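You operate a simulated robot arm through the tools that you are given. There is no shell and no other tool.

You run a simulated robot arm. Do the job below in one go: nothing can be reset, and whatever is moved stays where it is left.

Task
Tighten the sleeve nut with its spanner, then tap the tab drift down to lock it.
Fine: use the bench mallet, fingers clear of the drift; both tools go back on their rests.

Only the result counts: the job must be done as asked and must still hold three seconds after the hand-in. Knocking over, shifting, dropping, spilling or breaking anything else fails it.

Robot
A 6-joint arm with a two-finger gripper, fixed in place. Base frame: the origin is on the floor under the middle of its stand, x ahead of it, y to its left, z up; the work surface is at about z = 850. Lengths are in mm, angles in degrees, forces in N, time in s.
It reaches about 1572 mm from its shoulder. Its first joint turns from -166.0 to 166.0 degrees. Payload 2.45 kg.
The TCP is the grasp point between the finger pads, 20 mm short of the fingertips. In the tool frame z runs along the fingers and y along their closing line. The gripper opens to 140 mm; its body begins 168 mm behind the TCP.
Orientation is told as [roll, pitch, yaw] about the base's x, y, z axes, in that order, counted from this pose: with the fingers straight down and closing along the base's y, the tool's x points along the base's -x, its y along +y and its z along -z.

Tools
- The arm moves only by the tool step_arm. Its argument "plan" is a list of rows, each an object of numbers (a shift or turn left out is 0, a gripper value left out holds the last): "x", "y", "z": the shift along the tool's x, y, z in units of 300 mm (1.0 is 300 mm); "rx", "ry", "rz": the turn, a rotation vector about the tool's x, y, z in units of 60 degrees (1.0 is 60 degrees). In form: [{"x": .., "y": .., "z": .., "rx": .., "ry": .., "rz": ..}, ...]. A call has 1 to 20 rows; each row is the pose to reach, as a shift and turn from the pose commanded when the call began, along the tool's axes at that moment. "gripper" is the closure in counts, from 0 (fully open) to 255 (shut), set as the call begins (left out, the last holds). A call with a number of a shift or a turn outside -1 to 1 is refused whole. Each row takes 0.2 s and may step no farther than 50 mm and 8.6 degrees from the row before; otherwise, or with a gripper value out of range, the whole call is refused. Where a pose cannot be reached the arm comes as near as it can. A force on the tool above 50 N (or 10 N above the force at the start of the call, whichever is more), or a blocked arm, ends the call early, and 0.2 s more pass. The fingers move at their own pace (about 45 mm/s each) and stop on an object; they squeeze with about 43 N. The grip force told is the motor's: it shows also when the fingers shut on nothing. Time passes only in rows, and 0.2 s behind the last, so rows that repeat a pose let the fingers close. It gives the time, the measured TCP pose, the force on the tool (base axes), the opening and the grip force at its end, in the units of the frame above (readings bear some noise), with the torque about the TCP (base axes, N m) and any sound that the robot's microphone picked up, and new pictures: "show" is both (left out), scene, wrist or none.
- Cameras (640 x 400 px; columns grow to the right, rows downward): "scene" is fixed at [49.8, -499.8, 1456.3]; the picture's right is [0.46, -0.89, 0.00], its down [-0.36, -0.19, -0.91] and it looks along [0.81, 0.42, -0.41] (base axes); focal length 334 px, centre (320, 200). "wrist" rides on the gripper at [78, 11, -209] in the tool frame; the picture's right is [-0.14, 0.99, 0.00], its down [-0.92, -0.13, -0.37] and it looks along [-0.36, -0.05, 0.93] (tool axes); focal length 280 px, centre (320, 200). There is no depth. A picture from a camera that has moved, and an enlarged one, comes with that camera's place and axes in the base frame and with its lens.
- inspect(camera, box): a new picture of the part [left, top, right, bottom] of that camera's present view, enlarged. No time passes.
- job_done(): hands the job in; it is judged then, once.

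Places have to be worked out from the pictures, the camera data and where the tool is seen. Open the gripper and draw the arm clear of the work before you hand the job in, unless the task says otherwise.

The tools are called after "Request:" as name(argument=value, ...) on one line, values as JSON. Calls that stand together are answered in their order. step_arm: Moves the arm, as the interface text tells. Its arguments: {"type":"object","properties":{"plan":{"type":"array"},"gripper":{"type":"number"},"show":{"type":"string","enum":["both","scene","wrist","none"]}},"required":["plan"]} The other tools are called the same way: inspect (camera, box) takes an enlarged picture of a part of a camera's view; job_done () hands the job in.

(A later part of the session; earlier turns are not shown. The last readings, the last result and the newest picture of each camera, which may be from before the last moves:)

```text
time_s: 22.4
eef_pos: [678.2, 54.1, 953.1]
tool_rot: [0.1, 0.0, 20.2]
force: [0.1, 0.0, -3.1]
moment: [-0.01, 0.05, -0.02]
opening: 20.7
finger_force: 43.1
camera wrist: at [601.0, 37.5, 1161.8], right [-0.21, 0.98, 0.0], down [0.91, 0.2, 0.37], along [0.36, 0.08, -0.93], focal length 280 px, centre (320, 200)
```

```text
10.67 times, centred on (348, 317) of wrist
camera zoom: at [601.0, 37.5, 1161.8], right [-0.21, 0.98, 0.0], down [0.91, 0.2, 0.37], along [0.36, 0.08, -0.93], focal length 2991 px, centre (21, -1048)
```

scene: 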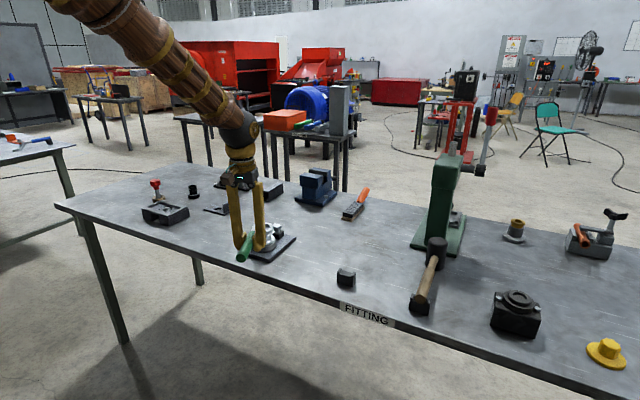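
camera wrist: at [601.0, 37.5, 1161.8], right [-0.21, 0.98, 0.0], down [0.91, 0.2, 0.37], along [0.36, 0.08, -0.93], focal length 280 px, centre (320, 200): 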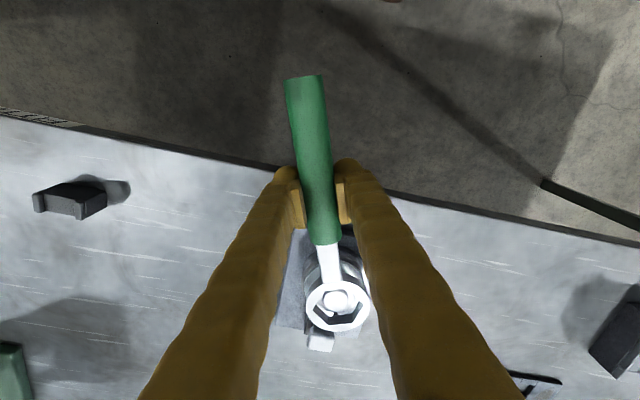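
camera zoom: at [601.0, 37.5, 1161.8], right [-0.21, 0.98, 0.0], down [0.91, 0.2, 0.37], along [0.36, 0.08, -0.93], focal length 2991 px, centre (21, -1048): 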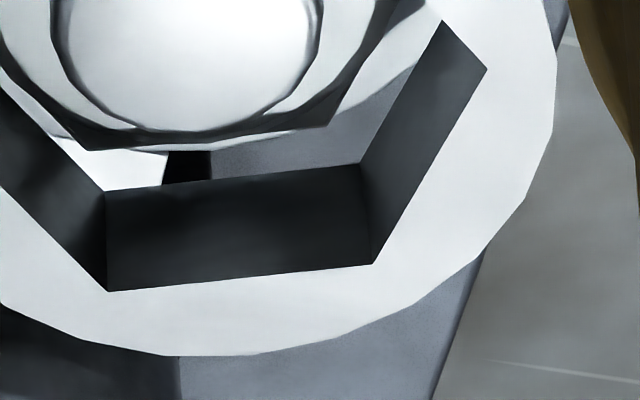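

The nut needs the ring shifted about 2 mm in -y(tool), which a -0.8° yaw about the TCP gives almost exactly, and it also squares up the hexes. I'll make that turn, then check the scene camera for the fore-aft offset before lowering.

Request:
step_arm(plan=[{"rz": 0.0133}, {"rz": 0.0133}, {"rz": 0.0133}], show="wrist")

Request:
inspect(camera="wrist", box=[318, 285, 370, 325])

Request:
inspect(camera="scene", box=[245, 215, 285, 245])

```text
time_s: 23.2
eef_pos: [678.8, 53.4, 953.2]
tool_rot: [0.0, 0.0, 19.4]
force: [0.2, 0.1, -3.5]
moment: [-0.06, 0.1, -0.01]
opening: 20.8
finger_force: 42.6
camera wrist: at [600.6, 38.6, 1161.7], right [-0.2, 0.98, 0.0], down [0.91, 0.19, 0.37], along [0.36, 0.07, -0.93], focal length 280 px, centre (320, 200)
```

wrist: 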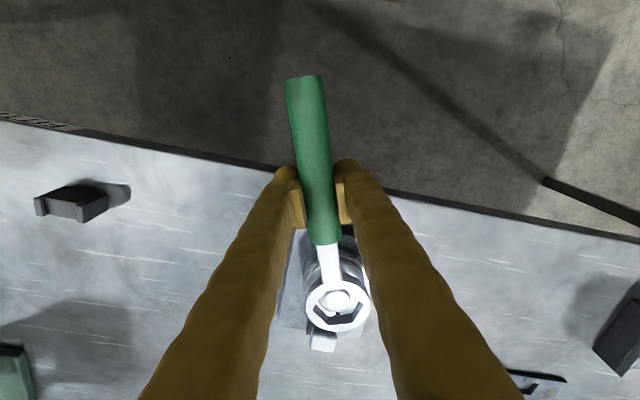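

```text
10.00 times, centred on (344, 305) of wrist
camera zoom: at [600.6, 38.6, 1161.7], right [-0.2, 0.98, 0.0], down [0.91, 0.19, 0.37], along [0.36, 0.07, -0.93], focal length 2804 px, centre (80, -850)
```

zoom: 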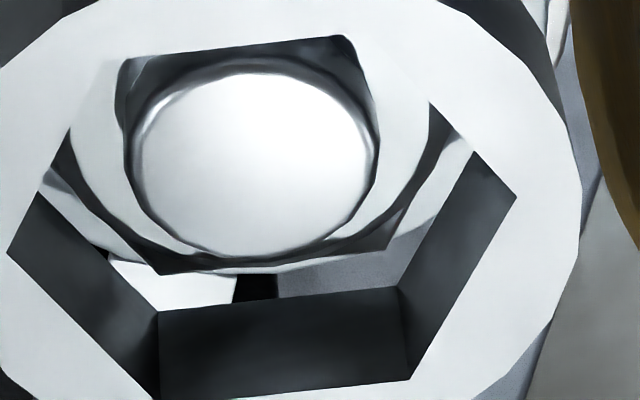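

```text
13.33 times, centred on (265, 230) of scene
camera zoom: at [49.8, -499.8, 1456.3], right [0.46, -0.89, 0.0], down [-0.36, -0.19, -0.91], along [0.81, 0.42, -0.41], focal length 4453 px, centre (1053, -200)
```

zoom: 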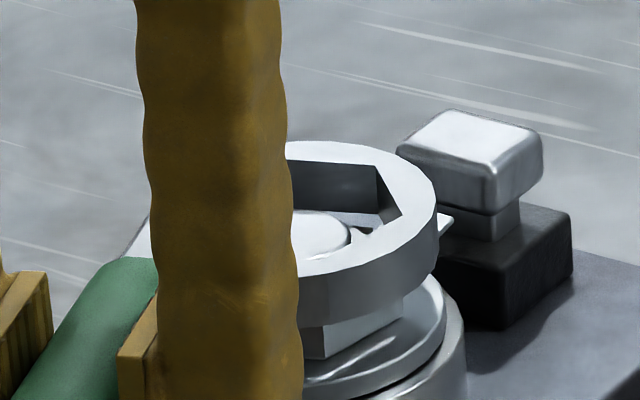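

Hexes now look square and centred laterally to within ~0.4 mm. I'll lower in small steps, watching force for contact on the nut top.

Request:
step_arm(plan=[{"y": -0.001, "z": 0.003}, {"y": -0.001, "z": 0.006}, {"y": -0.001, "z": 0.01}, {"y": -0.001, "z": 0.01}], show="none")

Request:
step_arm(plan=[{"z": 0.0035}, {"z": 0.007}, {"z": 0.007}], show="wrist")

Request:
inspect(camera="wrist", box=[318, 285, 370, 325])

```text
time_s: 24.2
eef_pos: [679.7, 53.1, 950.3]
tool_rot: [0.0, 0.0, 19.4]
force: [-0.7, -0.8, -2.7]
moment: [-0.05, 0.1, -0.02]
opening: 20.9
finger_force: 42.8
```

```text
time_s: 25.0
eef_pos: [680.6, 53.8, 947.3]
tool_rot: [0.1, 0.2, 19.3]
force: [-24.1, -8.3, 15.5]
moment: [0.41, -0.97, 0.09]
opening: 20.8
finger_force: 42.7
camera wrist: at [600.9, 38.4, 1156.7], right [-0.2, 0.98, 0.0], down [0.91, 0.19, 0.37], along [0.36, 0.07, -0.93], focal length 280 px, centre (320, 200)
```

wrist: 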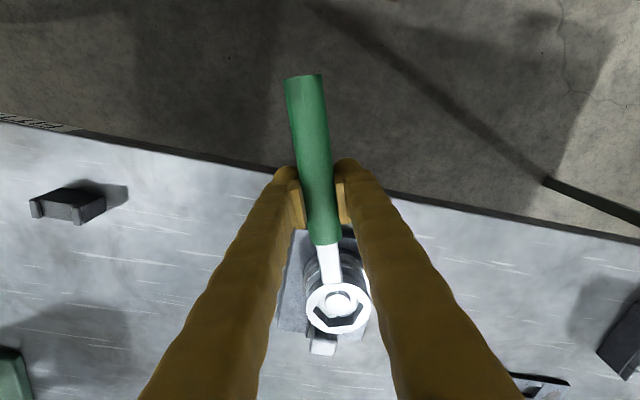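

```text
10.00 times, centred on (344, 305) of wrist
camera zoom: at [600.9, 38.4, 1156.7], right [-0.2, 0.98, 0.0], down [0.91, 0.19, 0.37], along [0.36, 0.07, -0.93], focal length 2804 px, centre (80, -850)
```

zoom: 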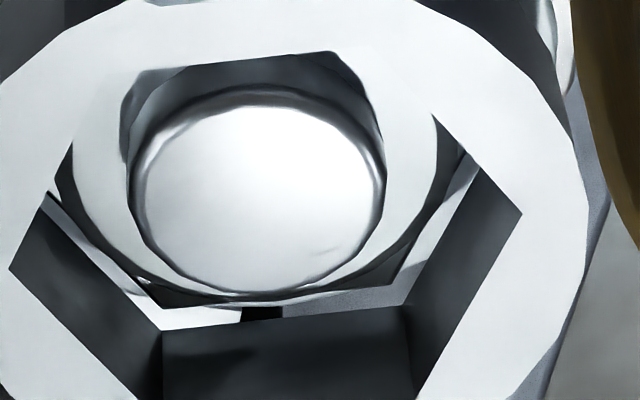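

Contact: the nut's chamfer pushes the ring back toward the handle (-25 N along forward) and up, so the ring is slightly too far forward. I'll lift 3 mm, move it back ~1.7 mm, and re-check.

Request:
step_arm(plan=[{"z": -0.005}, {"z": -0.01}, {"x": 0.003, "z": -0.01}, {"x": 0.0057, "z": -0.01}, {"x": 0.0057, "z": -0.01}], show="wrist")

Request:
inspect(camera="wrist", box=[318, 285, 370, 325])

```text
time_s: 26.2
eef_pos: [678.0, 52.7, 951.1]
tool_rot: [-0.1, -0.1, 19.5]
force: [-0.2, -0.1, -4.2]
moment: [-0.05, 0.14, 0.0]
opening: 20.6
finger_force: 42.8
camera wrist: at [599.6, 37.8, 1159.5], right [-0.2, 0.98, 0.0], down [0.91, 0.19, 0.37], along [0.36, 0.07, -0.93], focal length 280 px, centre (320, 200)
```

wrist: 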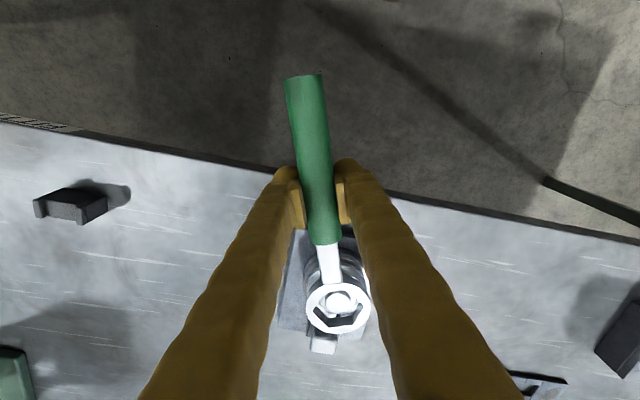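

```text
10.00 times, centred on (344, 305) of wrist
camera zoom: at [599.6, 37.8, 1159.5], right [-0.2, 0.98, 0.0], down [0.91, 0.19, 0.37], along [0.36, 0.07, -0.93], focal length 2804 px, centre (80, -850)
```

zoom: 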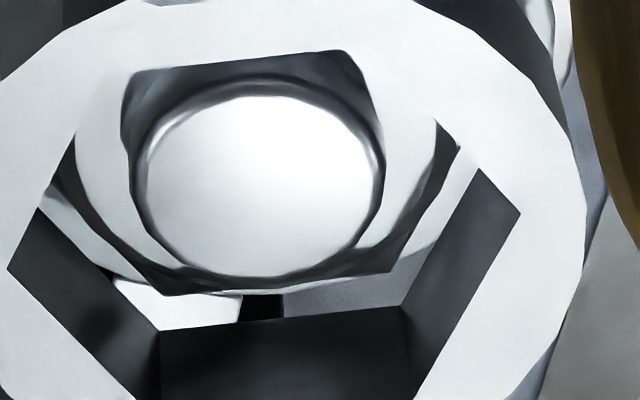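

The ring slipped about 1° up in the grip, but it is still well aimed. I'll move back another 0.6 mm and lower carefully again.

Request:
step_arm(plan=[{"x": 0.002}, {"x": 0.002, "z": 0.008}, {"x": 0.002, "z": 0.0135}, {"x": 0.002, "z": 0.0135}], show="none")

Request:
step_arm(plan=[{"z": 0.003}, {"z": 0.006}, {"z": 0.006}], show="wrist")

Request:
inspect(camera="wrist", box=[318, 285, 370, 325])

```text
time_s: 27.2
eef_pos: [676.1, 53.3, 947.1]
tool_rot: [0.0, 0.0, 19.4]
force: [-0.9, 0.4, -3.2]
moment: [-0.04, 0.09, -0.01]
opening: 20.8
finger_force: 42.5
```

```text
time_s: 28.0
eef_pos: [676.5, 52.4, 945.0]
tool_rot: [0.0, 0.0, 19.4]
force: [-0.3, -0.4, -3.5]
moment: [-0.03, 0.07, -0.03]
opening: 20.6
finger_force: 42.5
camera wrist: at [598.6, 37.0, 1153.9], right [-0.2, 0.98, 0.0], down [0.91, 0.19, 0.37], along [0.36, 0.07, -0.93], focal length 280 px, centre (320, 200)
```

wrist: 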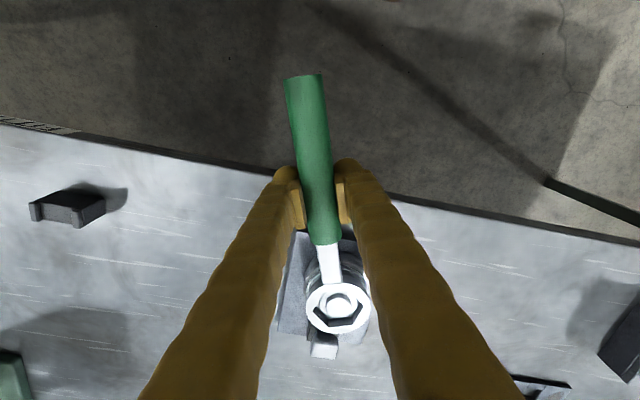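

```text
10.00 times, centred on (344, 305) of wrist
camera zoom: at [598.6, 37.0, 1153.9], right [-0.2, 0.98, 0.0], down [0.91, 0.19, 0.37], along [0.36, 0.07, -0.93], focal length 2804 px, centre (80, -850)
```

zoom: 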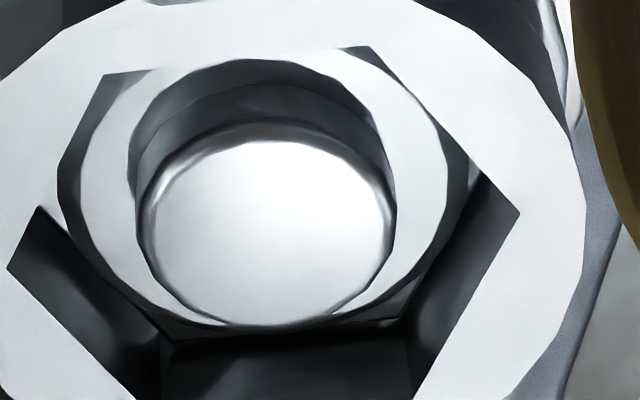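

There's no contact force now and the nut is entering the ring. I'll keep lowering in small steps.

Request:
step_arm(plan=[{"z": 0.0035}, {"z": 0.007}, {"z": 0.007}], show="none")

Request:
step_arm(plan=[{"z": 0.0035}, {"z": 0.007}, {"z": 0.007}], show="wrist")

Request:
inspect(camera="wrist", box=[318, 285, 370, 325])

Request:
inspect(camera="scene", box=[245, 215, 285, 245])

```text
time_s: 28.8
eef_pos: [676.8, 52.3, 944.8]
tool_rot: [0.0, 0.0, 19.3]
force: [0.2, 0.3, -3.3]
moment: [-0.06, 0.07, -0.02]
opening: 20.6
finger_force: 42.9
```

```text
time_s: 29.6
eef_pos: [678.0, 52.3, 939.8]
tool_rot: [0.0, 0.1, 19.4]
force: [0.2, 0.1, -3.1]
moment: [-0.05, 0.05, 0.0]
opening: 20.8
finger_force: 43.7
camera wrist: at [598.9, 37.7, 1149.2], right [-0.2, 0.98, 0.0], down [0.91, 0.19, 0.37], along [0.36, 0.07, -0.93], focal length 280 px, centre (320, 200)
```

wrist: 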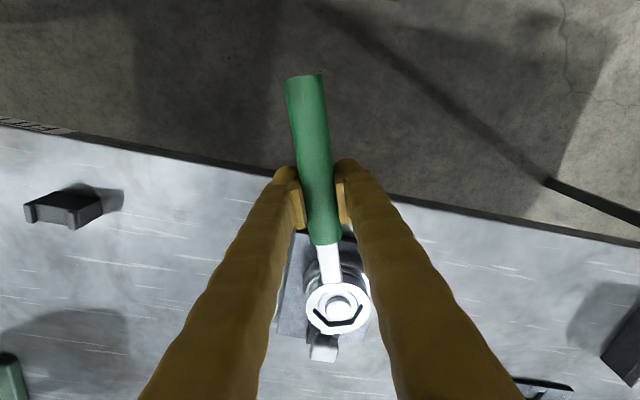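

```text
10.00 times, centred on (344, 305) of wrist
camera zoom: at [598.9, 37.7, 1149.2], right [-0.2, 0.98, 0.0], down [0.91, 0.19, 0.37], along [0.36, 0.07, -0.93], focal length 2804 px, centre (80, -850)
```

zoom: 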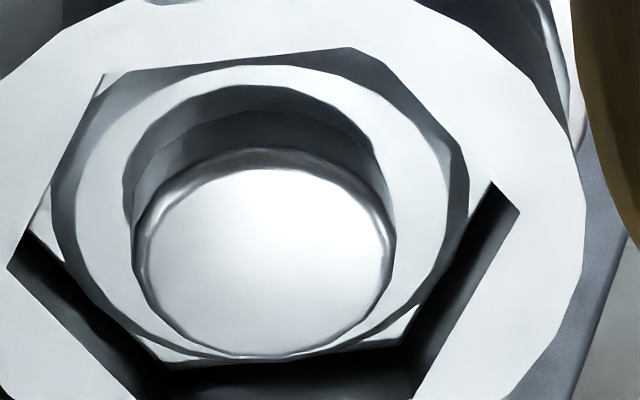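

```text
13.33 times, centred on (265, 230) of scene
camera zoom: at [49.8, -499.8, 1456.3], right [0.46, -0.89, 0.0], down [-0.36, -0.19, -0.91], along [0.81, 0.42, -0.41], focal length 4453 px, centre (1053, -200)
```

zoom: 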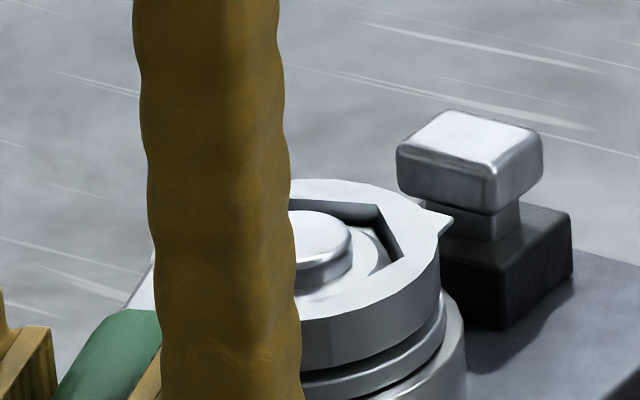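

The ring is seated around the nut (bottom ≈901). I'll go 2 mm deeper and start turning clockwise about the nut centre (12° at first), watching force and moment.

Request:
step_arm(plan=[{"z": 0.0035}, {"z": 0.0065}, {"z": 0.0065}], show="none")

Request:
step_arm(plan=[{"x": -0.0003, "y": 0.0162, "rz": 0.0333}, {"x": -0.0011, "y": 0.0323, "rz": 0.0667}, {"x": -0.0025, "y": 0.0484, "rz": 0.1}, {"x": -0.0045, "y": 0.0645, "rz": 0.1333}, {"x": -0.007, "y": 0.0804, "rz": 0.1667}, {"x": -0.0101, "y": 0.0963, "rz": 0.2}, {"x": -0.0101, "y": 0.0963, "rz": 0.2}], show="wrist")

Request:
inspect(camera="wrist", box=[318, 280, 370, 320])

```text
time_s: 30.4
eef_pos: [676.5, 52.9, 938.6]
tool_rot: [0.0, 0.0, 19.4]
force: [1.2, -0.3, -2.0]
moment: [0.0, 0.1, 0.03]
opening: 20.7
finger_force: 42.9
```

```text
time_s: 32.0
eef_pos: [671.1, 80.5, 938.3]
tool_rot: [0.0, 0.0, 7.4]
force: [-0.6, 1.4, -2.3]
moment: [0.07, 0.1, 0.22]
opening: 20.7
finger_force: 43.1
camera wrist: at [590.2, 82.2, 1147.7], right [0.01, 1.0, 0.0], down [0.93, -0.01, 0.37], along [0.37, 0.0, -0.93], focal length 280 px, centre (320, 200)
```

wrist: 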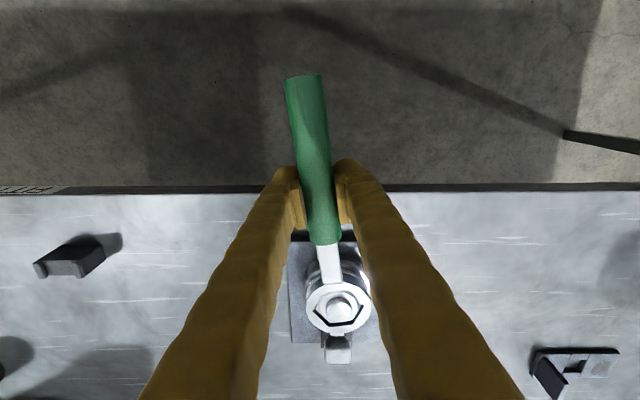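

```text
10.00 times, centred on (344, 300) of wrist
camera zoom: at [590.2, 82.2, 1147.7], right [0.01, 1.0, 0.0], down [0.93, -0.01, 0.37], along [0.37, 0.0, -0.93], focal length 2804 px, centre (80, -800)
```

zoom: 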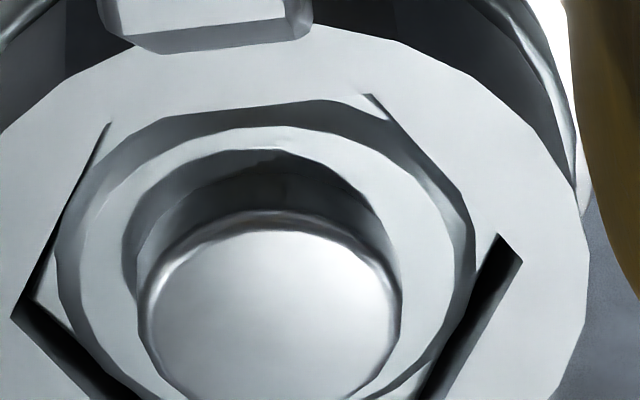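

The nut turns with the ring at very low resistance so far. I'll continue 30° more clockwise, watching for torque build-up.

Request:
step_arm(plan=[{"x": -0.0006, "y": 0.0243, "rz": 0.05}, {"x": -0.0025, "y": 0.0484, "rz": 0.1}, {"x": -0.0057, "y": 0.0725, "rz": 0.15}, {"x": -0.0101, "y": 0.0963, "rz": 0.2}, {"x": -0.0158, "y": 0.1199, "rz": 0.25}, {"x": -0.0227, "y": 0.1432, "rz": 0.3}, {"x": -0.0308, "y": 0.166, "rz": 0.35}, {"x": -0.0401, "y": 0.1884, "rz": 0.4}, {"x": -0.0505, "y": 0.2103, "rz": 0.45}, {"x": -0.0621, "y": 0.2317, "rz": 0.5}, {"x": -0.0621, "y": 0.2317, "rz": 0.5}], show="both")

Request:
inspect(camera="wrist", box=[318, 280, 370, 320])

```text
time_s: 34.4
eef_pos: [678.7, 152.6, 938.4]
tool_rot: [-0.1, 0.0, -22.6]
force: [-13.3, 7.3, -11.9]
moment: [0.48, 1.06, 0.25]
opening: 20.9
finger_force: 42.9
camera wrist: at [610.2, 194.0, 1148.0], right [0.51, 0.86, 0.0], down [0.8, -0.47, 0.37], along [0.32, -0.19, -0.93], focal length 280 px, centre (320, 200)
```

scene: 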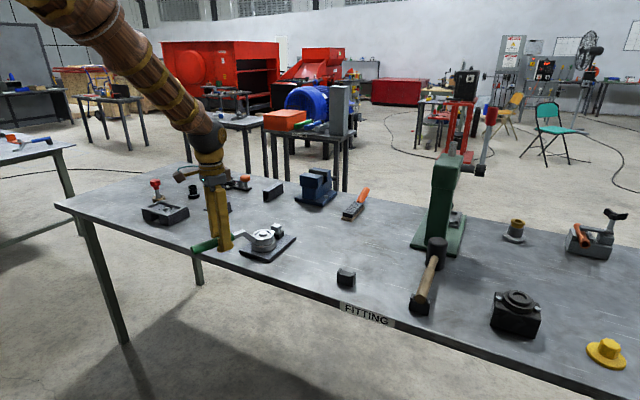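
wrist: 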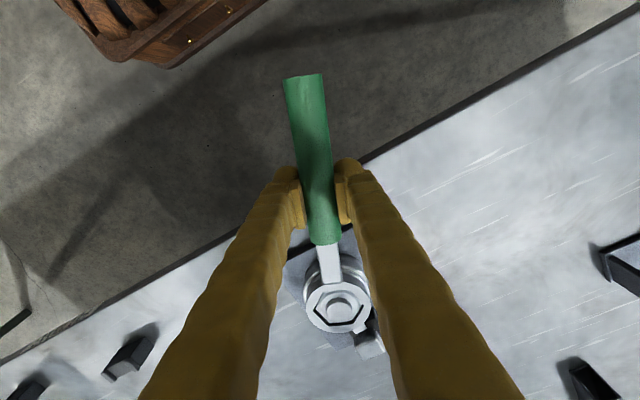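

```text
10.00 times, centred on (344, 300) of wrist
camera zoom: at [610.2, 194.0, 1148.0], right [0.51, 0.86, 0.0], down [0.8, -0.47, 0.37], along [0.32, -0.19, -0.93], focal length 2804 px, centre (80, -800)
```

zoom: 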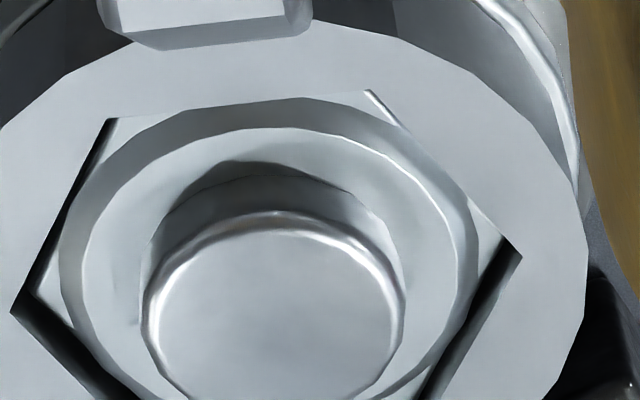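

The nut still turns easily; the 15 N is mainly radial (ring being pushed back on the handle axis), so my centre is about 1 mm off. I'll ease back 1.2 mm along the handle and continue turning another 30°.

Request:
step_arm(plan=[{"x": 0.004, "z": 0.001}, {"x": 0.0034, "y": 0.0243, "z": 0.001, "rz": 0.05}, {"x": 0.0015, "y": 0.0484, "z": 0.001, "rz": 0.1}, {"x": -0.0017, "y": 0.0725, "z": 0.001, "rz": 0.15}, {"x": -0.0061, "y": 0.0963, "z": 0.001, "rz": 0.2}, {"x": -0.0118, "y": 0.1199, "z": 0.001, "rz": 0.25}, {"x": -0.0187, "y": 0.1432, "z": 0.001, "rz": 0.3}, {"x": -0.0268, "y": 0.166, "z": 0.001, "rz": 0.35}, {"x": -0.0361, "y": 0.1884, "z": 0.001, "rz": 0.4}, {"x": -0.0465, "y": 0.2103, "z": 0.001, "rz": 0.45}, {"x": -0.0581, "y": 0.2317, "z": 0.001, "rz": 0.5}, {"x": -0.0581, "y": 0.2317, "z": 0.001, "rz": 0.5}], show="both")

Request:
inspect(camera="wrist", box=[318, 280, 370, 320])

```text
time_s: 37.0
eef_pos: [722.1, 210.0, 938.6]
tool_rot: [0.2, -0.1, -52.6]
force: [3.0, 8.9, -2.7]
moment: [0.19, 0.06, 1.07]
opening: 20.6
finger_force: 43.0
camera wrist: at [681.9, 279.2, 1147.5], right [0.87, 0.49, 0.0], down [0.46, -0.81, 0.37], along [0.18, -0.32, -0.93], focal length 280 px, centre (320, 200)
```

scene: 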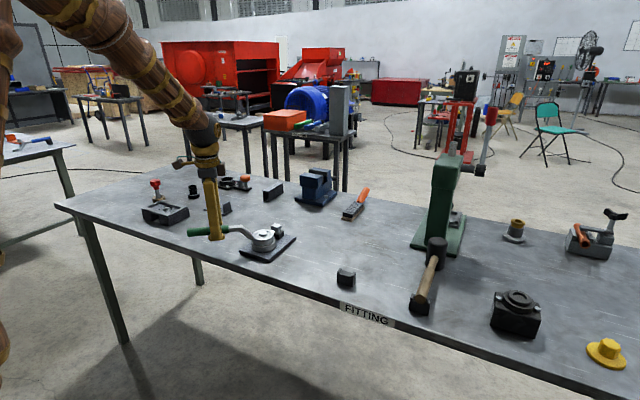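
wrist: 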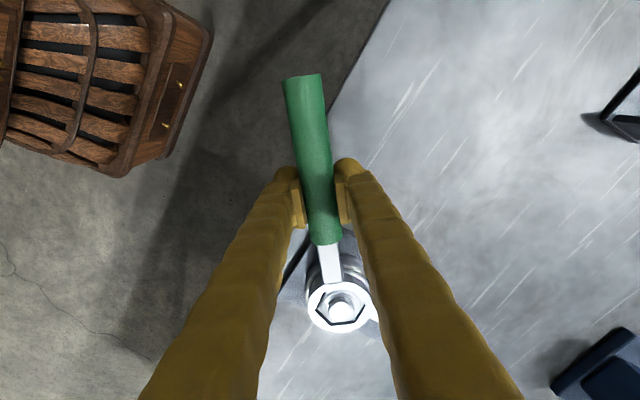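

```text
10.00 times, centred on (344, 300) of wrist
camera zoom: at [681.9, 279.2, 1147.5], right [0.87, 0.49, 0.0], down [0.46, -0.81, 0.37], along [0.18, -0.32, -0.93], focal length 2804 px, centre (80, -800)
```

zoom: 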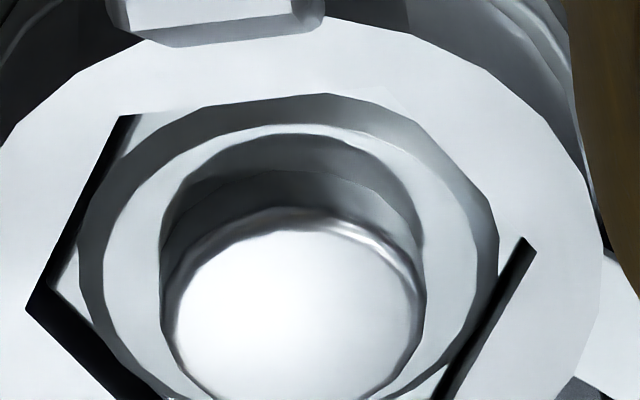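

The nut turns with the ring (tab still at rest) and is visibly going down on the stud; the torque about the nut is still near zero. I'll correct 0.8 mm sideways, 0.3 mm back, and turn another 30°.

Request:
step_arm(plan=[{"x": 0.001, "y": 0.0027, "z": 0.002}, {"x": 0.0004, "y": 0.027, "z": 0.003, "rz": 0.05}, {"x": -0.0015, "y": 0.0511, "z": 0.003, "rz": 0.1}, {"x": -0.0047, "y": 0.0752, "z": 0.003, "rz": 0.15}, {"x": -0.0091, "y": 0.099, "z": 0.003, "rz": 0.2}, {"x": -0.0148, "y": 0.1226, "z": 0.003, "rz": 0.25}, {"x": -0.0217, "y": 0.1459, "z": 0.003, "rz": 0.3}, {"x": -0.0298, "y": 0.1687, "z": 0.003, "rz": 0.35}, {"x": -0.0391, "y": 0.1911, "z": 0.003, "rz": 0.4}, {"x": -0.0495, "y": 0.213, "z": 0.003, "rz": 0.45}, {"x": -0.0611, "y": 0.2344, "z": 0.003, "rz": 0.5}, {"x": -0.0611, "y": 0.2344, "z": 0.003, "rz": 0.5}], show="both")

Request:
inspect(camera="wrist", box=[318, 280, 370, 320])

Request:
inspect(camera="scene", box=[230, 210, 310, 265])

```text
time_s: 39.6
eef_pos: [789.3, 239.2, 937.7]
tool_rot: [0.0, 0.0, -82.7]
force: [3.3, 39.0, 14.2]
moment: [-0.15, -0.13, 1.15]
opening: 20.8
finger_force: 42.8
camera wrist: at [788.2, 317.5, 1146.5], right [1.0, -0.01, 0.0], down [-0.01, -0.93, 0.37], along [0.0, -0.37, -0.93], focal length 280 px, centre (320, 200)
```

scene: 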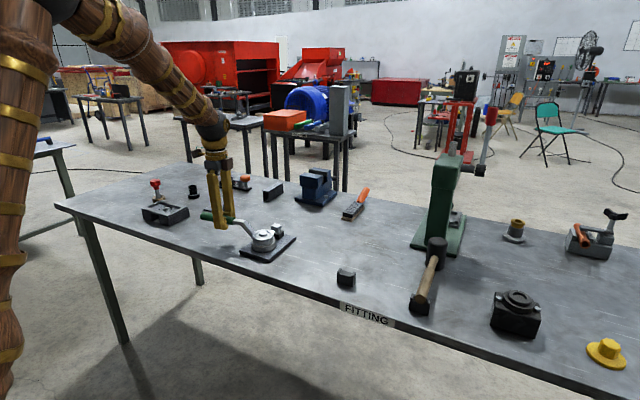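
wrist: 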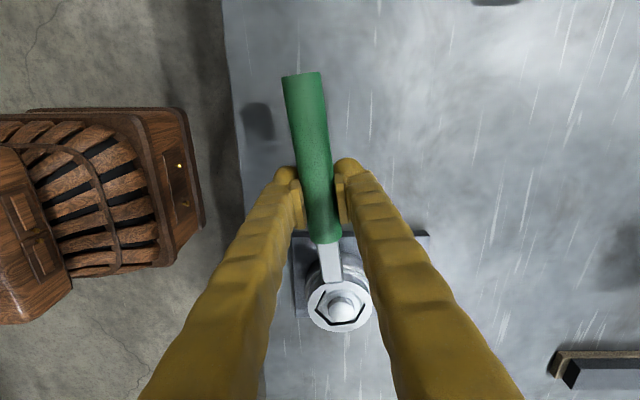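

```text
10.00 times, centred on (344, 300) of wrist
camera zoom: at [788.2, 317.5, 1146.5], right [1.0, -0.01, 0.0], down [-0.01, -0.93, 0.37], along [0.0, -0.37, -0.93], focal length 2804 px, centre (80, -800)
```

zoom: 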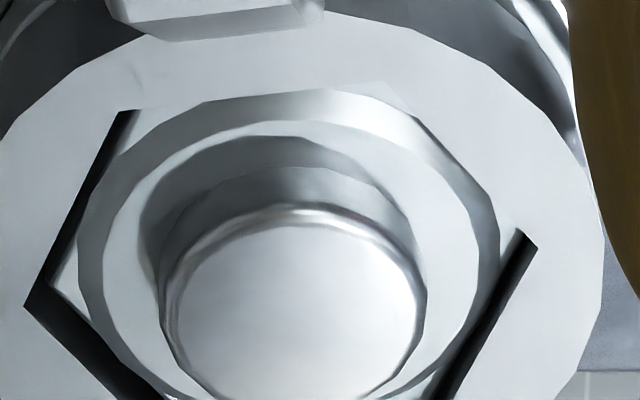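

```text
7.27 times, centred on (270, 238) of scene
camera zoom: at [49.8, -499.8, 1456.3], right [0.46, -0.89, 0.0], down [-0.36, -0.19, -0.91], along [0.81, 0.42, -0.41], focal length 2429 px, centre (684, -73)
```

zoom: 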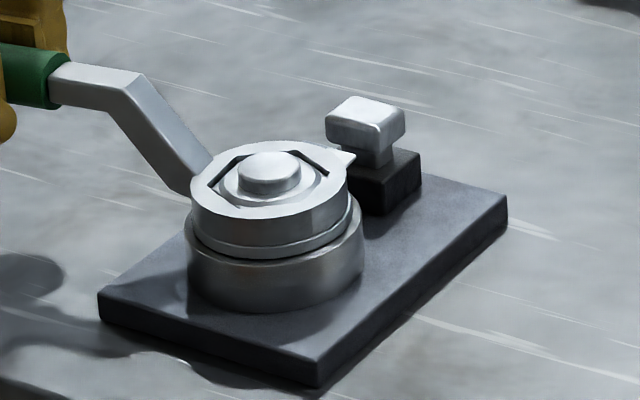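

Net torque on the nut is still about zero; the 38 N is radial, since the ring arc is slightly too far forward, and the ring is now likely touching the washer. I'll ease back 1.3 mm, sideways 1 mm and up 1 mm, and re-check the forces.

Request:
step_arm(plan=[{"x": 0.002, "y": 0.0015, "z": -0.0015}, {"x": 0.0043, "y": 0.0033, "z": -0.003}, {"x": 0.0043, "y": 0.0033, "z": -0.003}], show="wrist")

Request:
inspect(camera="wrist", box=[310, 270, 378, 330])

```text
time_s: 40.4
eef_pos: [788.8, 238.3, 939.0]
tool_rot: [-0.1, 0.0, -82.6]
force: [4.3, -4.3, -6.0]
moment: [0.82, 0.05, 0.46]
opening: 20.9
finger_force: 42.8
camera wrist: at [789.5, 317.9, 1146.4], right [1.0, -0.01, 0.0], down [-0.01, -0.93, 0.37], along [0.0, -0.37, -0.93], focal length 280 px, centre (320, 200)
```

wrist: 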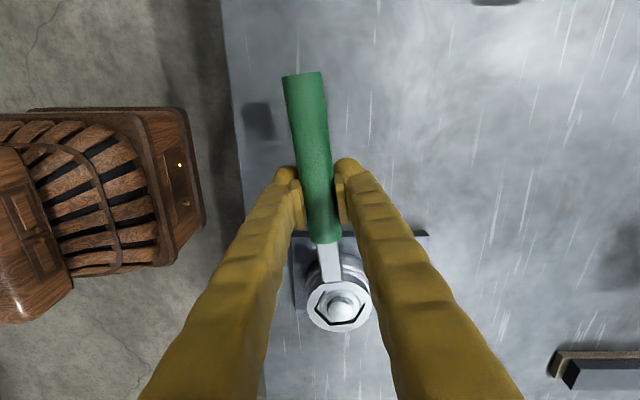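

```text
6.67 times, centred on (344, 300) of wrist
camera zoom: at [789.5, 317.9, 1146.4], right [1.0, -0.01, 0.0], down [-0.01, -0.93, 0.37], along [0.0, -0.37, -0.93], focal length 1869 px, centre (160, -467)
```

zoom: 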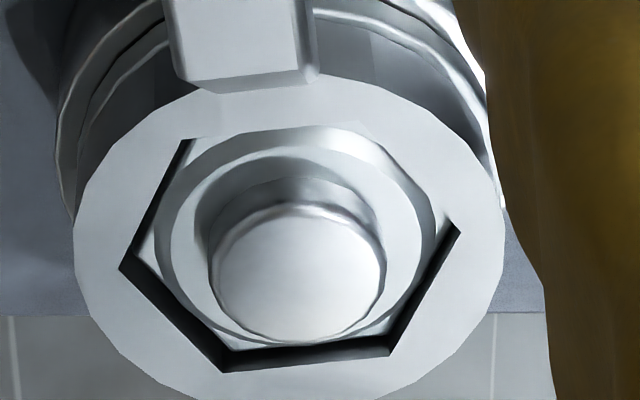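

Forces relaxed to a few newtons. I'll turn another 30° clockwise with the refined 141 mm radius.

Request:
step_arm(plan=[{"x": -0.0006, "y": 0.0246, "rz": 0.05}, {"x": -0.0026, "y": 0.0491, "rz": 0.1}, {"x": -0.0058, "y": 0.0735, "rz": 0.15}, {"x": -0.0103, "y": 0.0977, "rz": 0.2}, {"x": -0.016, "y": 0.1216, "rz": 0.25}, {"x": -0.023, "y": 0.1452, "rz": 0.3}, {"x": -0.0312, "y": 0.1684, "rz": 0.35}, {"x": -0.0406, "y": 0.1912, "rz": 0.4}, {"x": -0.0512, "y": 0.2134, "rz": 0.45}, {"x": -0.063, "y": 0.235, "rz": 0.5}, {"x": -0.063, "y": 0.235, "rz": 0.5}], show="both")

Request:
inspect(camera="wrist", box=[310, 270, 378, 330])

```text
time_s: 42.1
eef_pos: [836.2, 237.2, 938.2]
tool_rot: [-0.5, -0.3, -103.9]
force: [-40.5, 6.0, 10.1]
moment: [-0.87, 0.14, 1.33]
opening: 22.1
finger_force: 43.3
stopped in row 8: the force on the tool passed its limit at 54 N (the readings are from after the stop); the commanded pose is now the measured one
camera wrist: at [867.3, 311.7, 1145.7], right [0.93, -0.37, -0.01], down [-0.34, -0.86, 0.37], along [-0.15, -0.34, -0.93], focal length 280 px, centre (320, 200)
```

scene: 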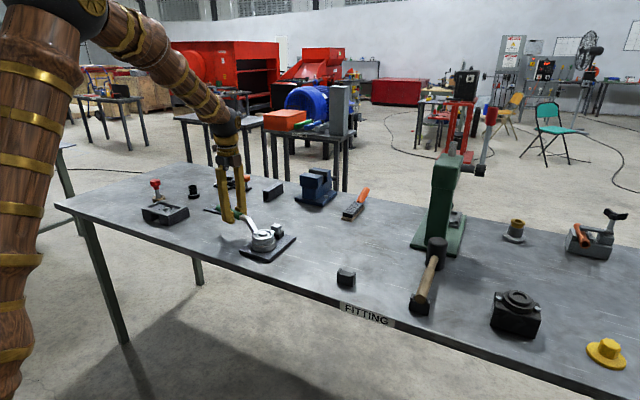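
wrist: 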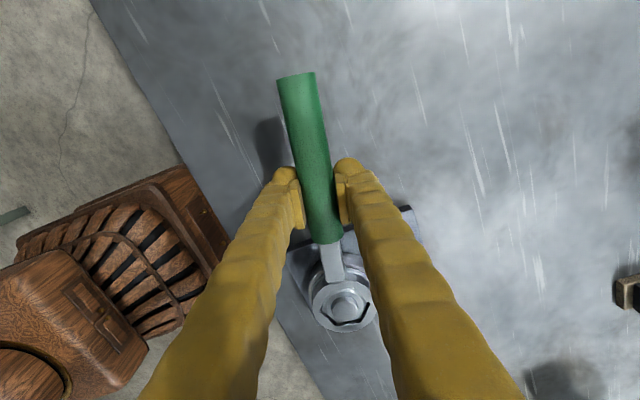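

```text
6.67 times, centred on (344, 300) of wrist
camera zoom: at [867.3, 311.7, 1145.7], right [0.93, -0.37, -0.01], down [-0.34, -0.86, 0.37], along [-0.15, -0.34, -0.93], focal length 1869 px, centre (160, -467)
```

zoom: 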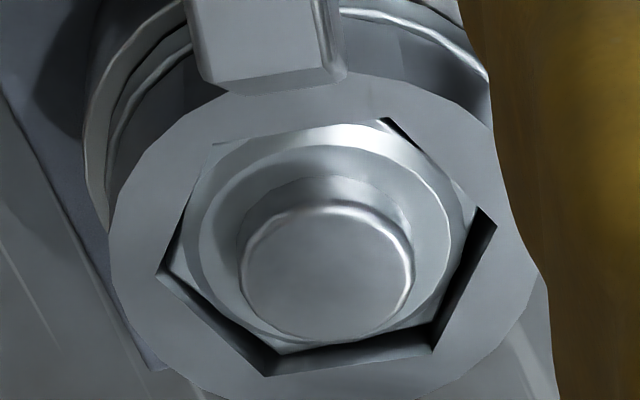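

The nut is now resisting: about 41 N sideways at 141 mm gives roughly 7 N·m clockwise, so it is seating after ~120° of turn. I'll push a few more degrees to see whether it moves or is solid.

Request:
step_arm(plan=[{"y": 0.0082, "rz": 0.0167}, {"x": -0.0003, "y": 0.0164, "rz": 0.0333}, {"x": -0.0006, "y": 0.0246, "rz": 0.05}, {"x": -0.0011, "y": 0.0328, "rz": 0.0667}], show="wrist")

Request:
inspect(camera="wrist", box=[310, 270, 378, 330])

```text
time_s: 42.6
eef_pos: [837.9, 236.5, 936.7]
tool_rot: [-0.7, -0.3, -105.2]
force: [-42.9, 6.4, 12.5]
moment: [-0.87, 0.15, 1.35]
opening: 22.9
finger_force: 43.1
stopped in row 2: the force on the tool passed its limit at 54 N (the readings are from after the stop); the commanded pose is now the measured one
camera wrist: at [871.4, 310.7, 1144.9], right [0.92, -0.39, -0.01], down [-0.36, -0.85, 0.38], along [-0.16, -0.34, -0.93], focal length 280 px, centre (320, 200)
```

wrist: 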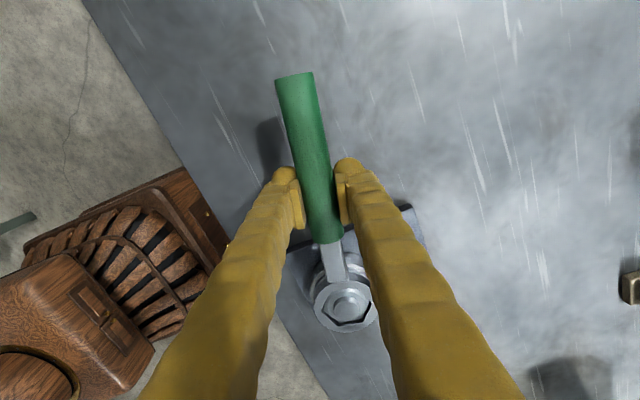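

```text
6.67 times, centred on (344, 300) of wrist
camera zoom: at [871.4, 310.7, 1144.9], right [0.92, -0.39, -0.01], down [-0.36, -0.85, 0.38], along [-0.16, -0.34, -0.93], focal length 1869 px, centre (160, -467)
```

zoom: 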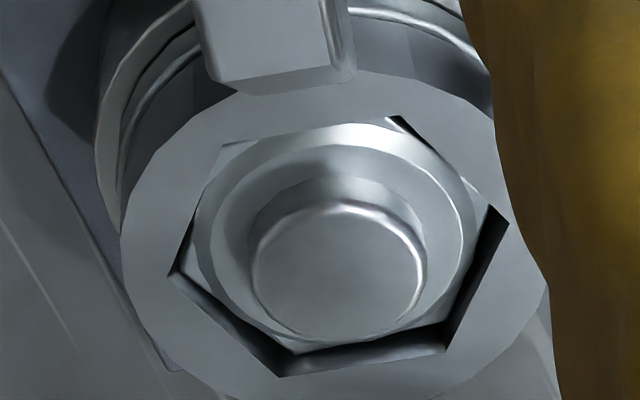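

The nut no longer moves: only the handle twists in the pads at 54 N peak (≈7.6 N·m), and the spanner's angle corresponds to about 120° of turn. I'll relax the load by swinging back to the spanner's true heading and leveling the tool, then check.

Request:
step_arm(plan=[{"x": 0.0016, "y": -0.004, "rx": -0.004, "ry": 0.0017, "rz": -0.025}, {"x": 0.0032, "y": -0.008, "rx": -0.008, "ry": 0.0034, "rz": -0.05}, {"x": 0.0048, "y": -0.0117, "rx": -0.0117, "ry": 0.005, "rz": -0.0733}, {"x": 0.0048, "y": -0.0117, "rx": -0.0117, "ry": 0.005, "rz": -0.0733}], show="wrist")

Request:
inspect(camera="wrist", box=[310, 270, 378, 330])

```text
time_s: 43.6
eef_pos: [836.4, 238.9, 936.9]
tool_rot: [0.0, 0.0, -100.9]
force: [-48.8, -11.7, -0.9]
moment: [-0.21, 0.26, 0.29]
opening: 20.9
finger_force: 43.3
camera wrist: at [861.4, 313.5, 1145.3], right [0.95, -0.32, 0.0], down [-0.3, -0.88, 0.37], along [-0.12, -0.35, -0.93], focal length 280 px, centre (320, 200)
```

wrist: 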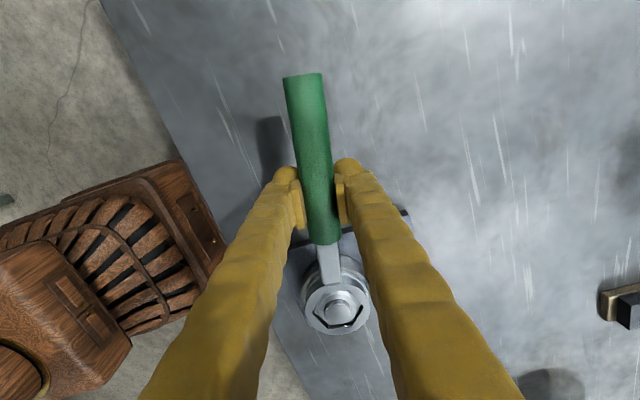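

```text
6.67 times, centred on (344, 300) of wrist
camera zoom: at [861.4, 313.5, 1145.3], right [0.95, -0.32, 0.0], down [-0.3, -0.88, 0.37], along [-0.12, -0.35, -0.93], focal length 1869 px, centre (160, -467)
```

zoom: 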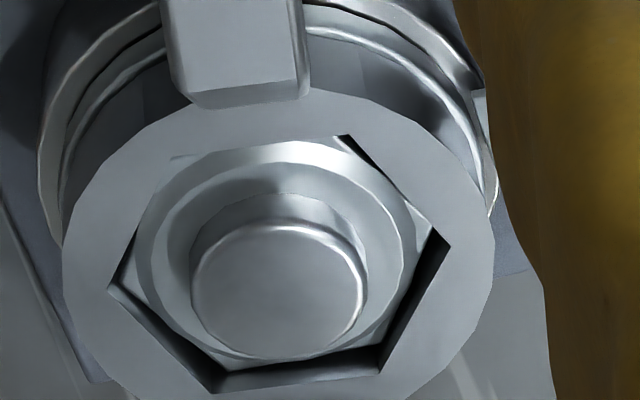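

The handle is straight in the pads again but the arm is still leaning about 46 N sideways, and the nut holds solid at ≈6.7 N·m. I'll back off sideways another 3 mm to unload it.

Request:
step_arm(plan=[{"y": -0.005}, {"x": -0.002, "y": -0.01}, {"x": -0.002, "y": -0.01}], show="none")

```text
time_s: 44.4
eef_pos: [835.9, 238.5, 937.0]
tool_rot: [0.2, 0.2, -100.8]
force: [-32.2, -18.9, -10.9]
moment: [0.63, 0.16, 1.65]
opening: 21.2
finger_force: 42.9
```

Load is dropping (about 28 N sideways, 25 N forward pull). I'll continue relieving: 4 mm more sideways and 1.2 mm forward.

Request:
step_arm(plan=[{"x": -0.002, "y": -0.006}, {"x": -0.004, "y": -0.012}, {"x": -0.004, "y": -0.012}], show="wrist")

Request:
inspect(camera="wrist", box=[310, 270, 378, 330])

```text
time_s: 45.2
eef_pos: [831.2, 240.1, 937.6]
tool_rot: [0.3, 0.2, -100.8]
force: [-16.3, -2.1, -2.3]
moment: [0.2, 0.16, 1.84]
opening: 21.8
finger_force: 43.4
camera wrist: at [855.4, 314.4, 1146.2], right [0.95, -0.32, 0.0], down [-0.3, -0.88, 0.37], along [-0.11, -0.35, -0.93], focal length 280 px, centre (320, 200)
```

wrist: 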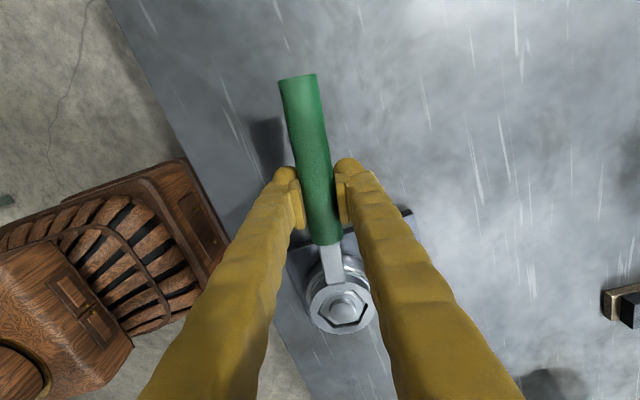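

```text
6.67 times, centred on (344, 300) of wrist
camera zoom: at [855.4, 314.4, 1146.2], right [0.95, -0.32, 0.0], down [-0.3, -0.88, 0.37], along [-0.11, -0.35, -0.93], focal length 1869 px, centre (160, -467)
```

zoom: 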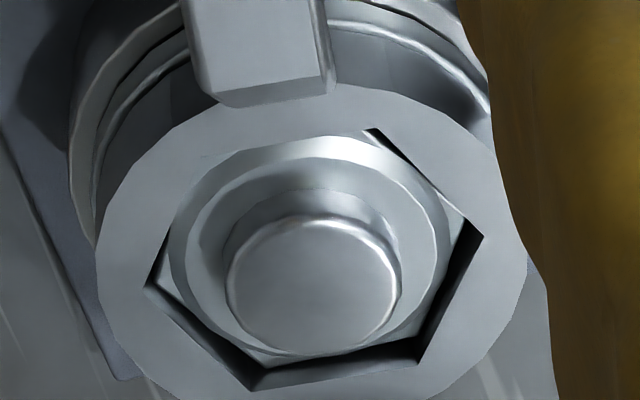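

The spanner's seated heading is about 4–5° back from my tool yaw (≈-96°). I'll rotate the tool about the nut to that heading to drop the load.

Request:
step_arm(plan=[{"x": -0.001, "y": -0.008, "rx": 0.0017, "ry": -0.001, "rz": -0.025}, {"x": -0.002, "y": -0.016, "rx": 0.0034, "ry": -0.002, "rz": -0.05}, {"x": -0.003, "y": -0.0238, "rx": 0.005, "ry": -0.0033, "rz": -0.075}, {"x": -0.003, "y": -0.0238, "rx": 0.005, "ry": -0.0033, "rz": -0.075}], show="wrist")

Request:
inspect(camera="wrist", box=[310, 270, 378, 330])

```text
time_s: 46.2
eef_pos: [824.0, 240.8, 936.9]
tool_rot: [-0.1, -0.1, -96.4]
force: [5.6, 23.6, 1.1]
moment: [0.38, 0.0, 1.35]
opening: 21.0
finger_force: 43.0
camera wrist: at [842.8, 317.5, 1146.0], right [0.97, -0.25, 0.0], down [-0.23, -0.9, 0.37], along [-0.09, -0.36, -0.93], focal length 280 px, centre (320, 200)
```

wrist: 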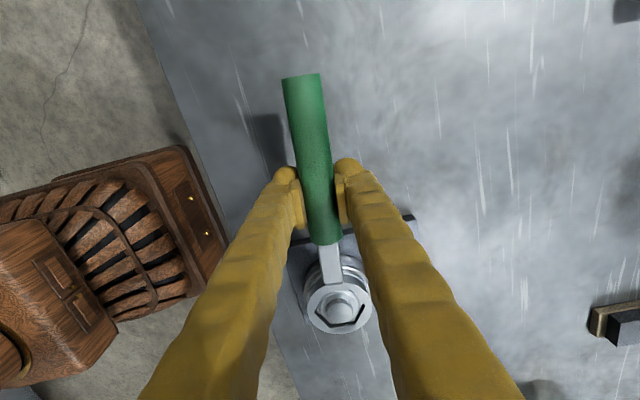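

```text
6.67 times, centred on (344, 300) of wrist
camera zoom: at [842.8, 317.5, 1146.0], right [0.97, -0.25, 0.0], down [-0.23, -0.9, 0.37], along [-0.09, -0.36, -0.93], focal length 1869 px, centre (160, -467)
```

zoom: 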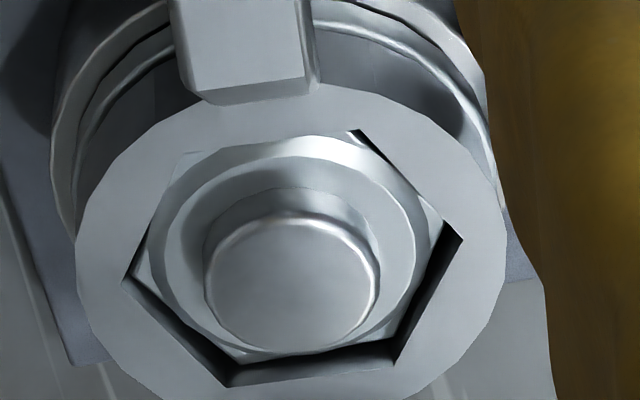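

Torque is mostly relieved; what's left is 24 N pushing back along the handle. I'll ease back 0.8 mm and back off a further degree.

Request:
step_arm(plan=[{"x": 0.0028, "y": -0.004, "rz": -0.0083}, {"x": 0.0028, "y": -0.0078, "rz": -0.0167}, {"x": 0.0028, "y": -0.0078, "rz": -0.0167}], show="none")

```text
time_s: 47.0
eef_pos: [821.9, 240.0, 938.1]
tool_rot: [-0.2, -0.1, -95.4]
force: [5.4, 30.2, 6.4]
moment: [0.19, -0.11, 0.8]
opening: 20.6
finger_force: 43.3
```

Radial push persists, so I'll ease back further along the handle.

Request:
step_arm(plan=[{"x": 0.003}, {"x": 0.005}, {"x": 0.005}], show="wrist")

Request:
inspect(camera="wrist", box=[310, 270, 378, 330])

```text
time_s: 47.8
eef_pos: [822.4, 239.8, 937.8]
tool_rot: [-0.1, -0.2, -95.4]
force: [3.2, 6.0, 11.3]
moment: [-1.37, 0.09, 0.95]
opening: 20.8
finger_force: 43.2
camera wrist: at [839.9, 318.2, 1145.5], right [0.97, -0.23, 0.0], down [-0.21, -0.9, 0.37], along [-0.09, -0.36, -0.93], focal length 280 px, centre (320, 200)
```

wrist: 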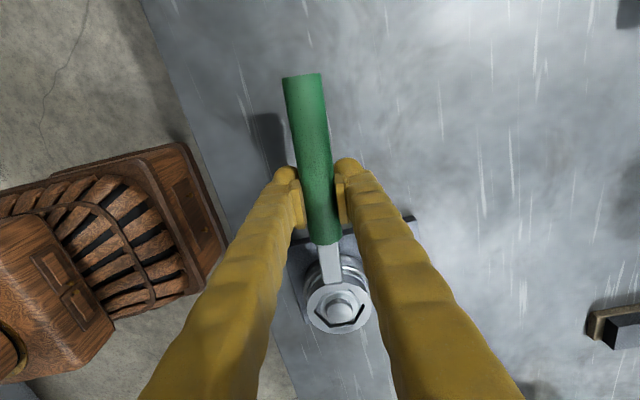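

```text
6.67 times, centred on (344, 300) of wrist
camera zoom: at [839.9, 318.2, 1145.5], right [0.97, -0.23, 0.0], down [-0.21, -0.9, 0.37], along [-0.09, -0.36, -0.93], focal length 1869 px, centre (160, -467)
```

zoom: 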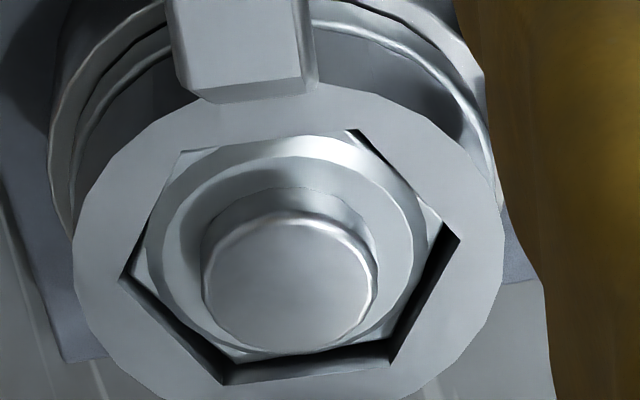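

Loads are now small (≈6 N, 11 N up). I'll lift the ring straight off the nut slowly.

Request:
step_arm(plan=[{"z": -0.005}, {"z": -0.01}, {"z": -0.017}, {"z": -0.025}, {"z": -0.035}, {"z": -0.05}, {"z": -0.05}], show="wrist")

Request:
inspect(camera="wrist", box=[310, 250, 378, 330])

Request:
inspect(camera="scene", box=[230, 200, 310, 265])

```text
time_s: 49.4
eef_pos: [821.1, 240.7, 952.2]
tool_rot: [0.0, -0.1, -95.4]
force: [-4.3, -33.0, -14.3]
moment: [0.25, -0.05, 0.56]
opening: 20.7
finger_force: 43.3
camera wrist: at [839.9, 318.6, 1160.5], right [0.97, -0.23, 0.0], down [-0.21, -0.9, 0.37], along [-0.09, -0.36, -0.93], focal length 280 px, centre (320, 200)
```

wrist: 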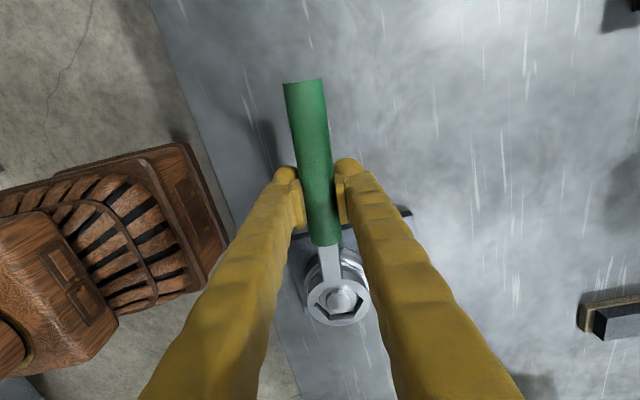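

```text
5.00 times, centred on (344, 290) of wrist
camera zoom: at [839.9, 318.6, 1160.5], right [0.97, -0.23, 0.0], down [-0.21, -0.9, 0.37], along [-0.09, -0.36, -0.93], focal length 1402 px, centre (200, -250)
```

zoom: 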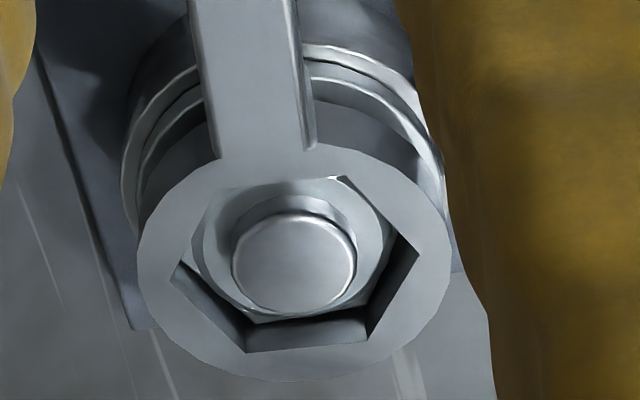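

```text
6.15 times, centred on (270, 232) of scene
camera zoom: at [49.8, -499.8, 1456.3], right [0.46, -0.89, 0.0], down [-0.36, -0.19, -0.91], along [0.81, 0.42, -0.41], focal length 2055 px, centre (628, 0)
```

zoom: 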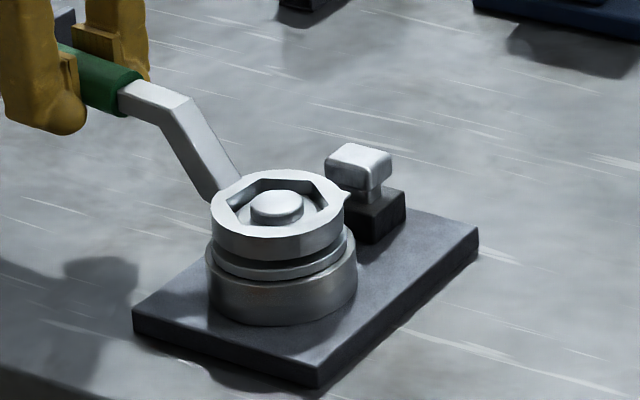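

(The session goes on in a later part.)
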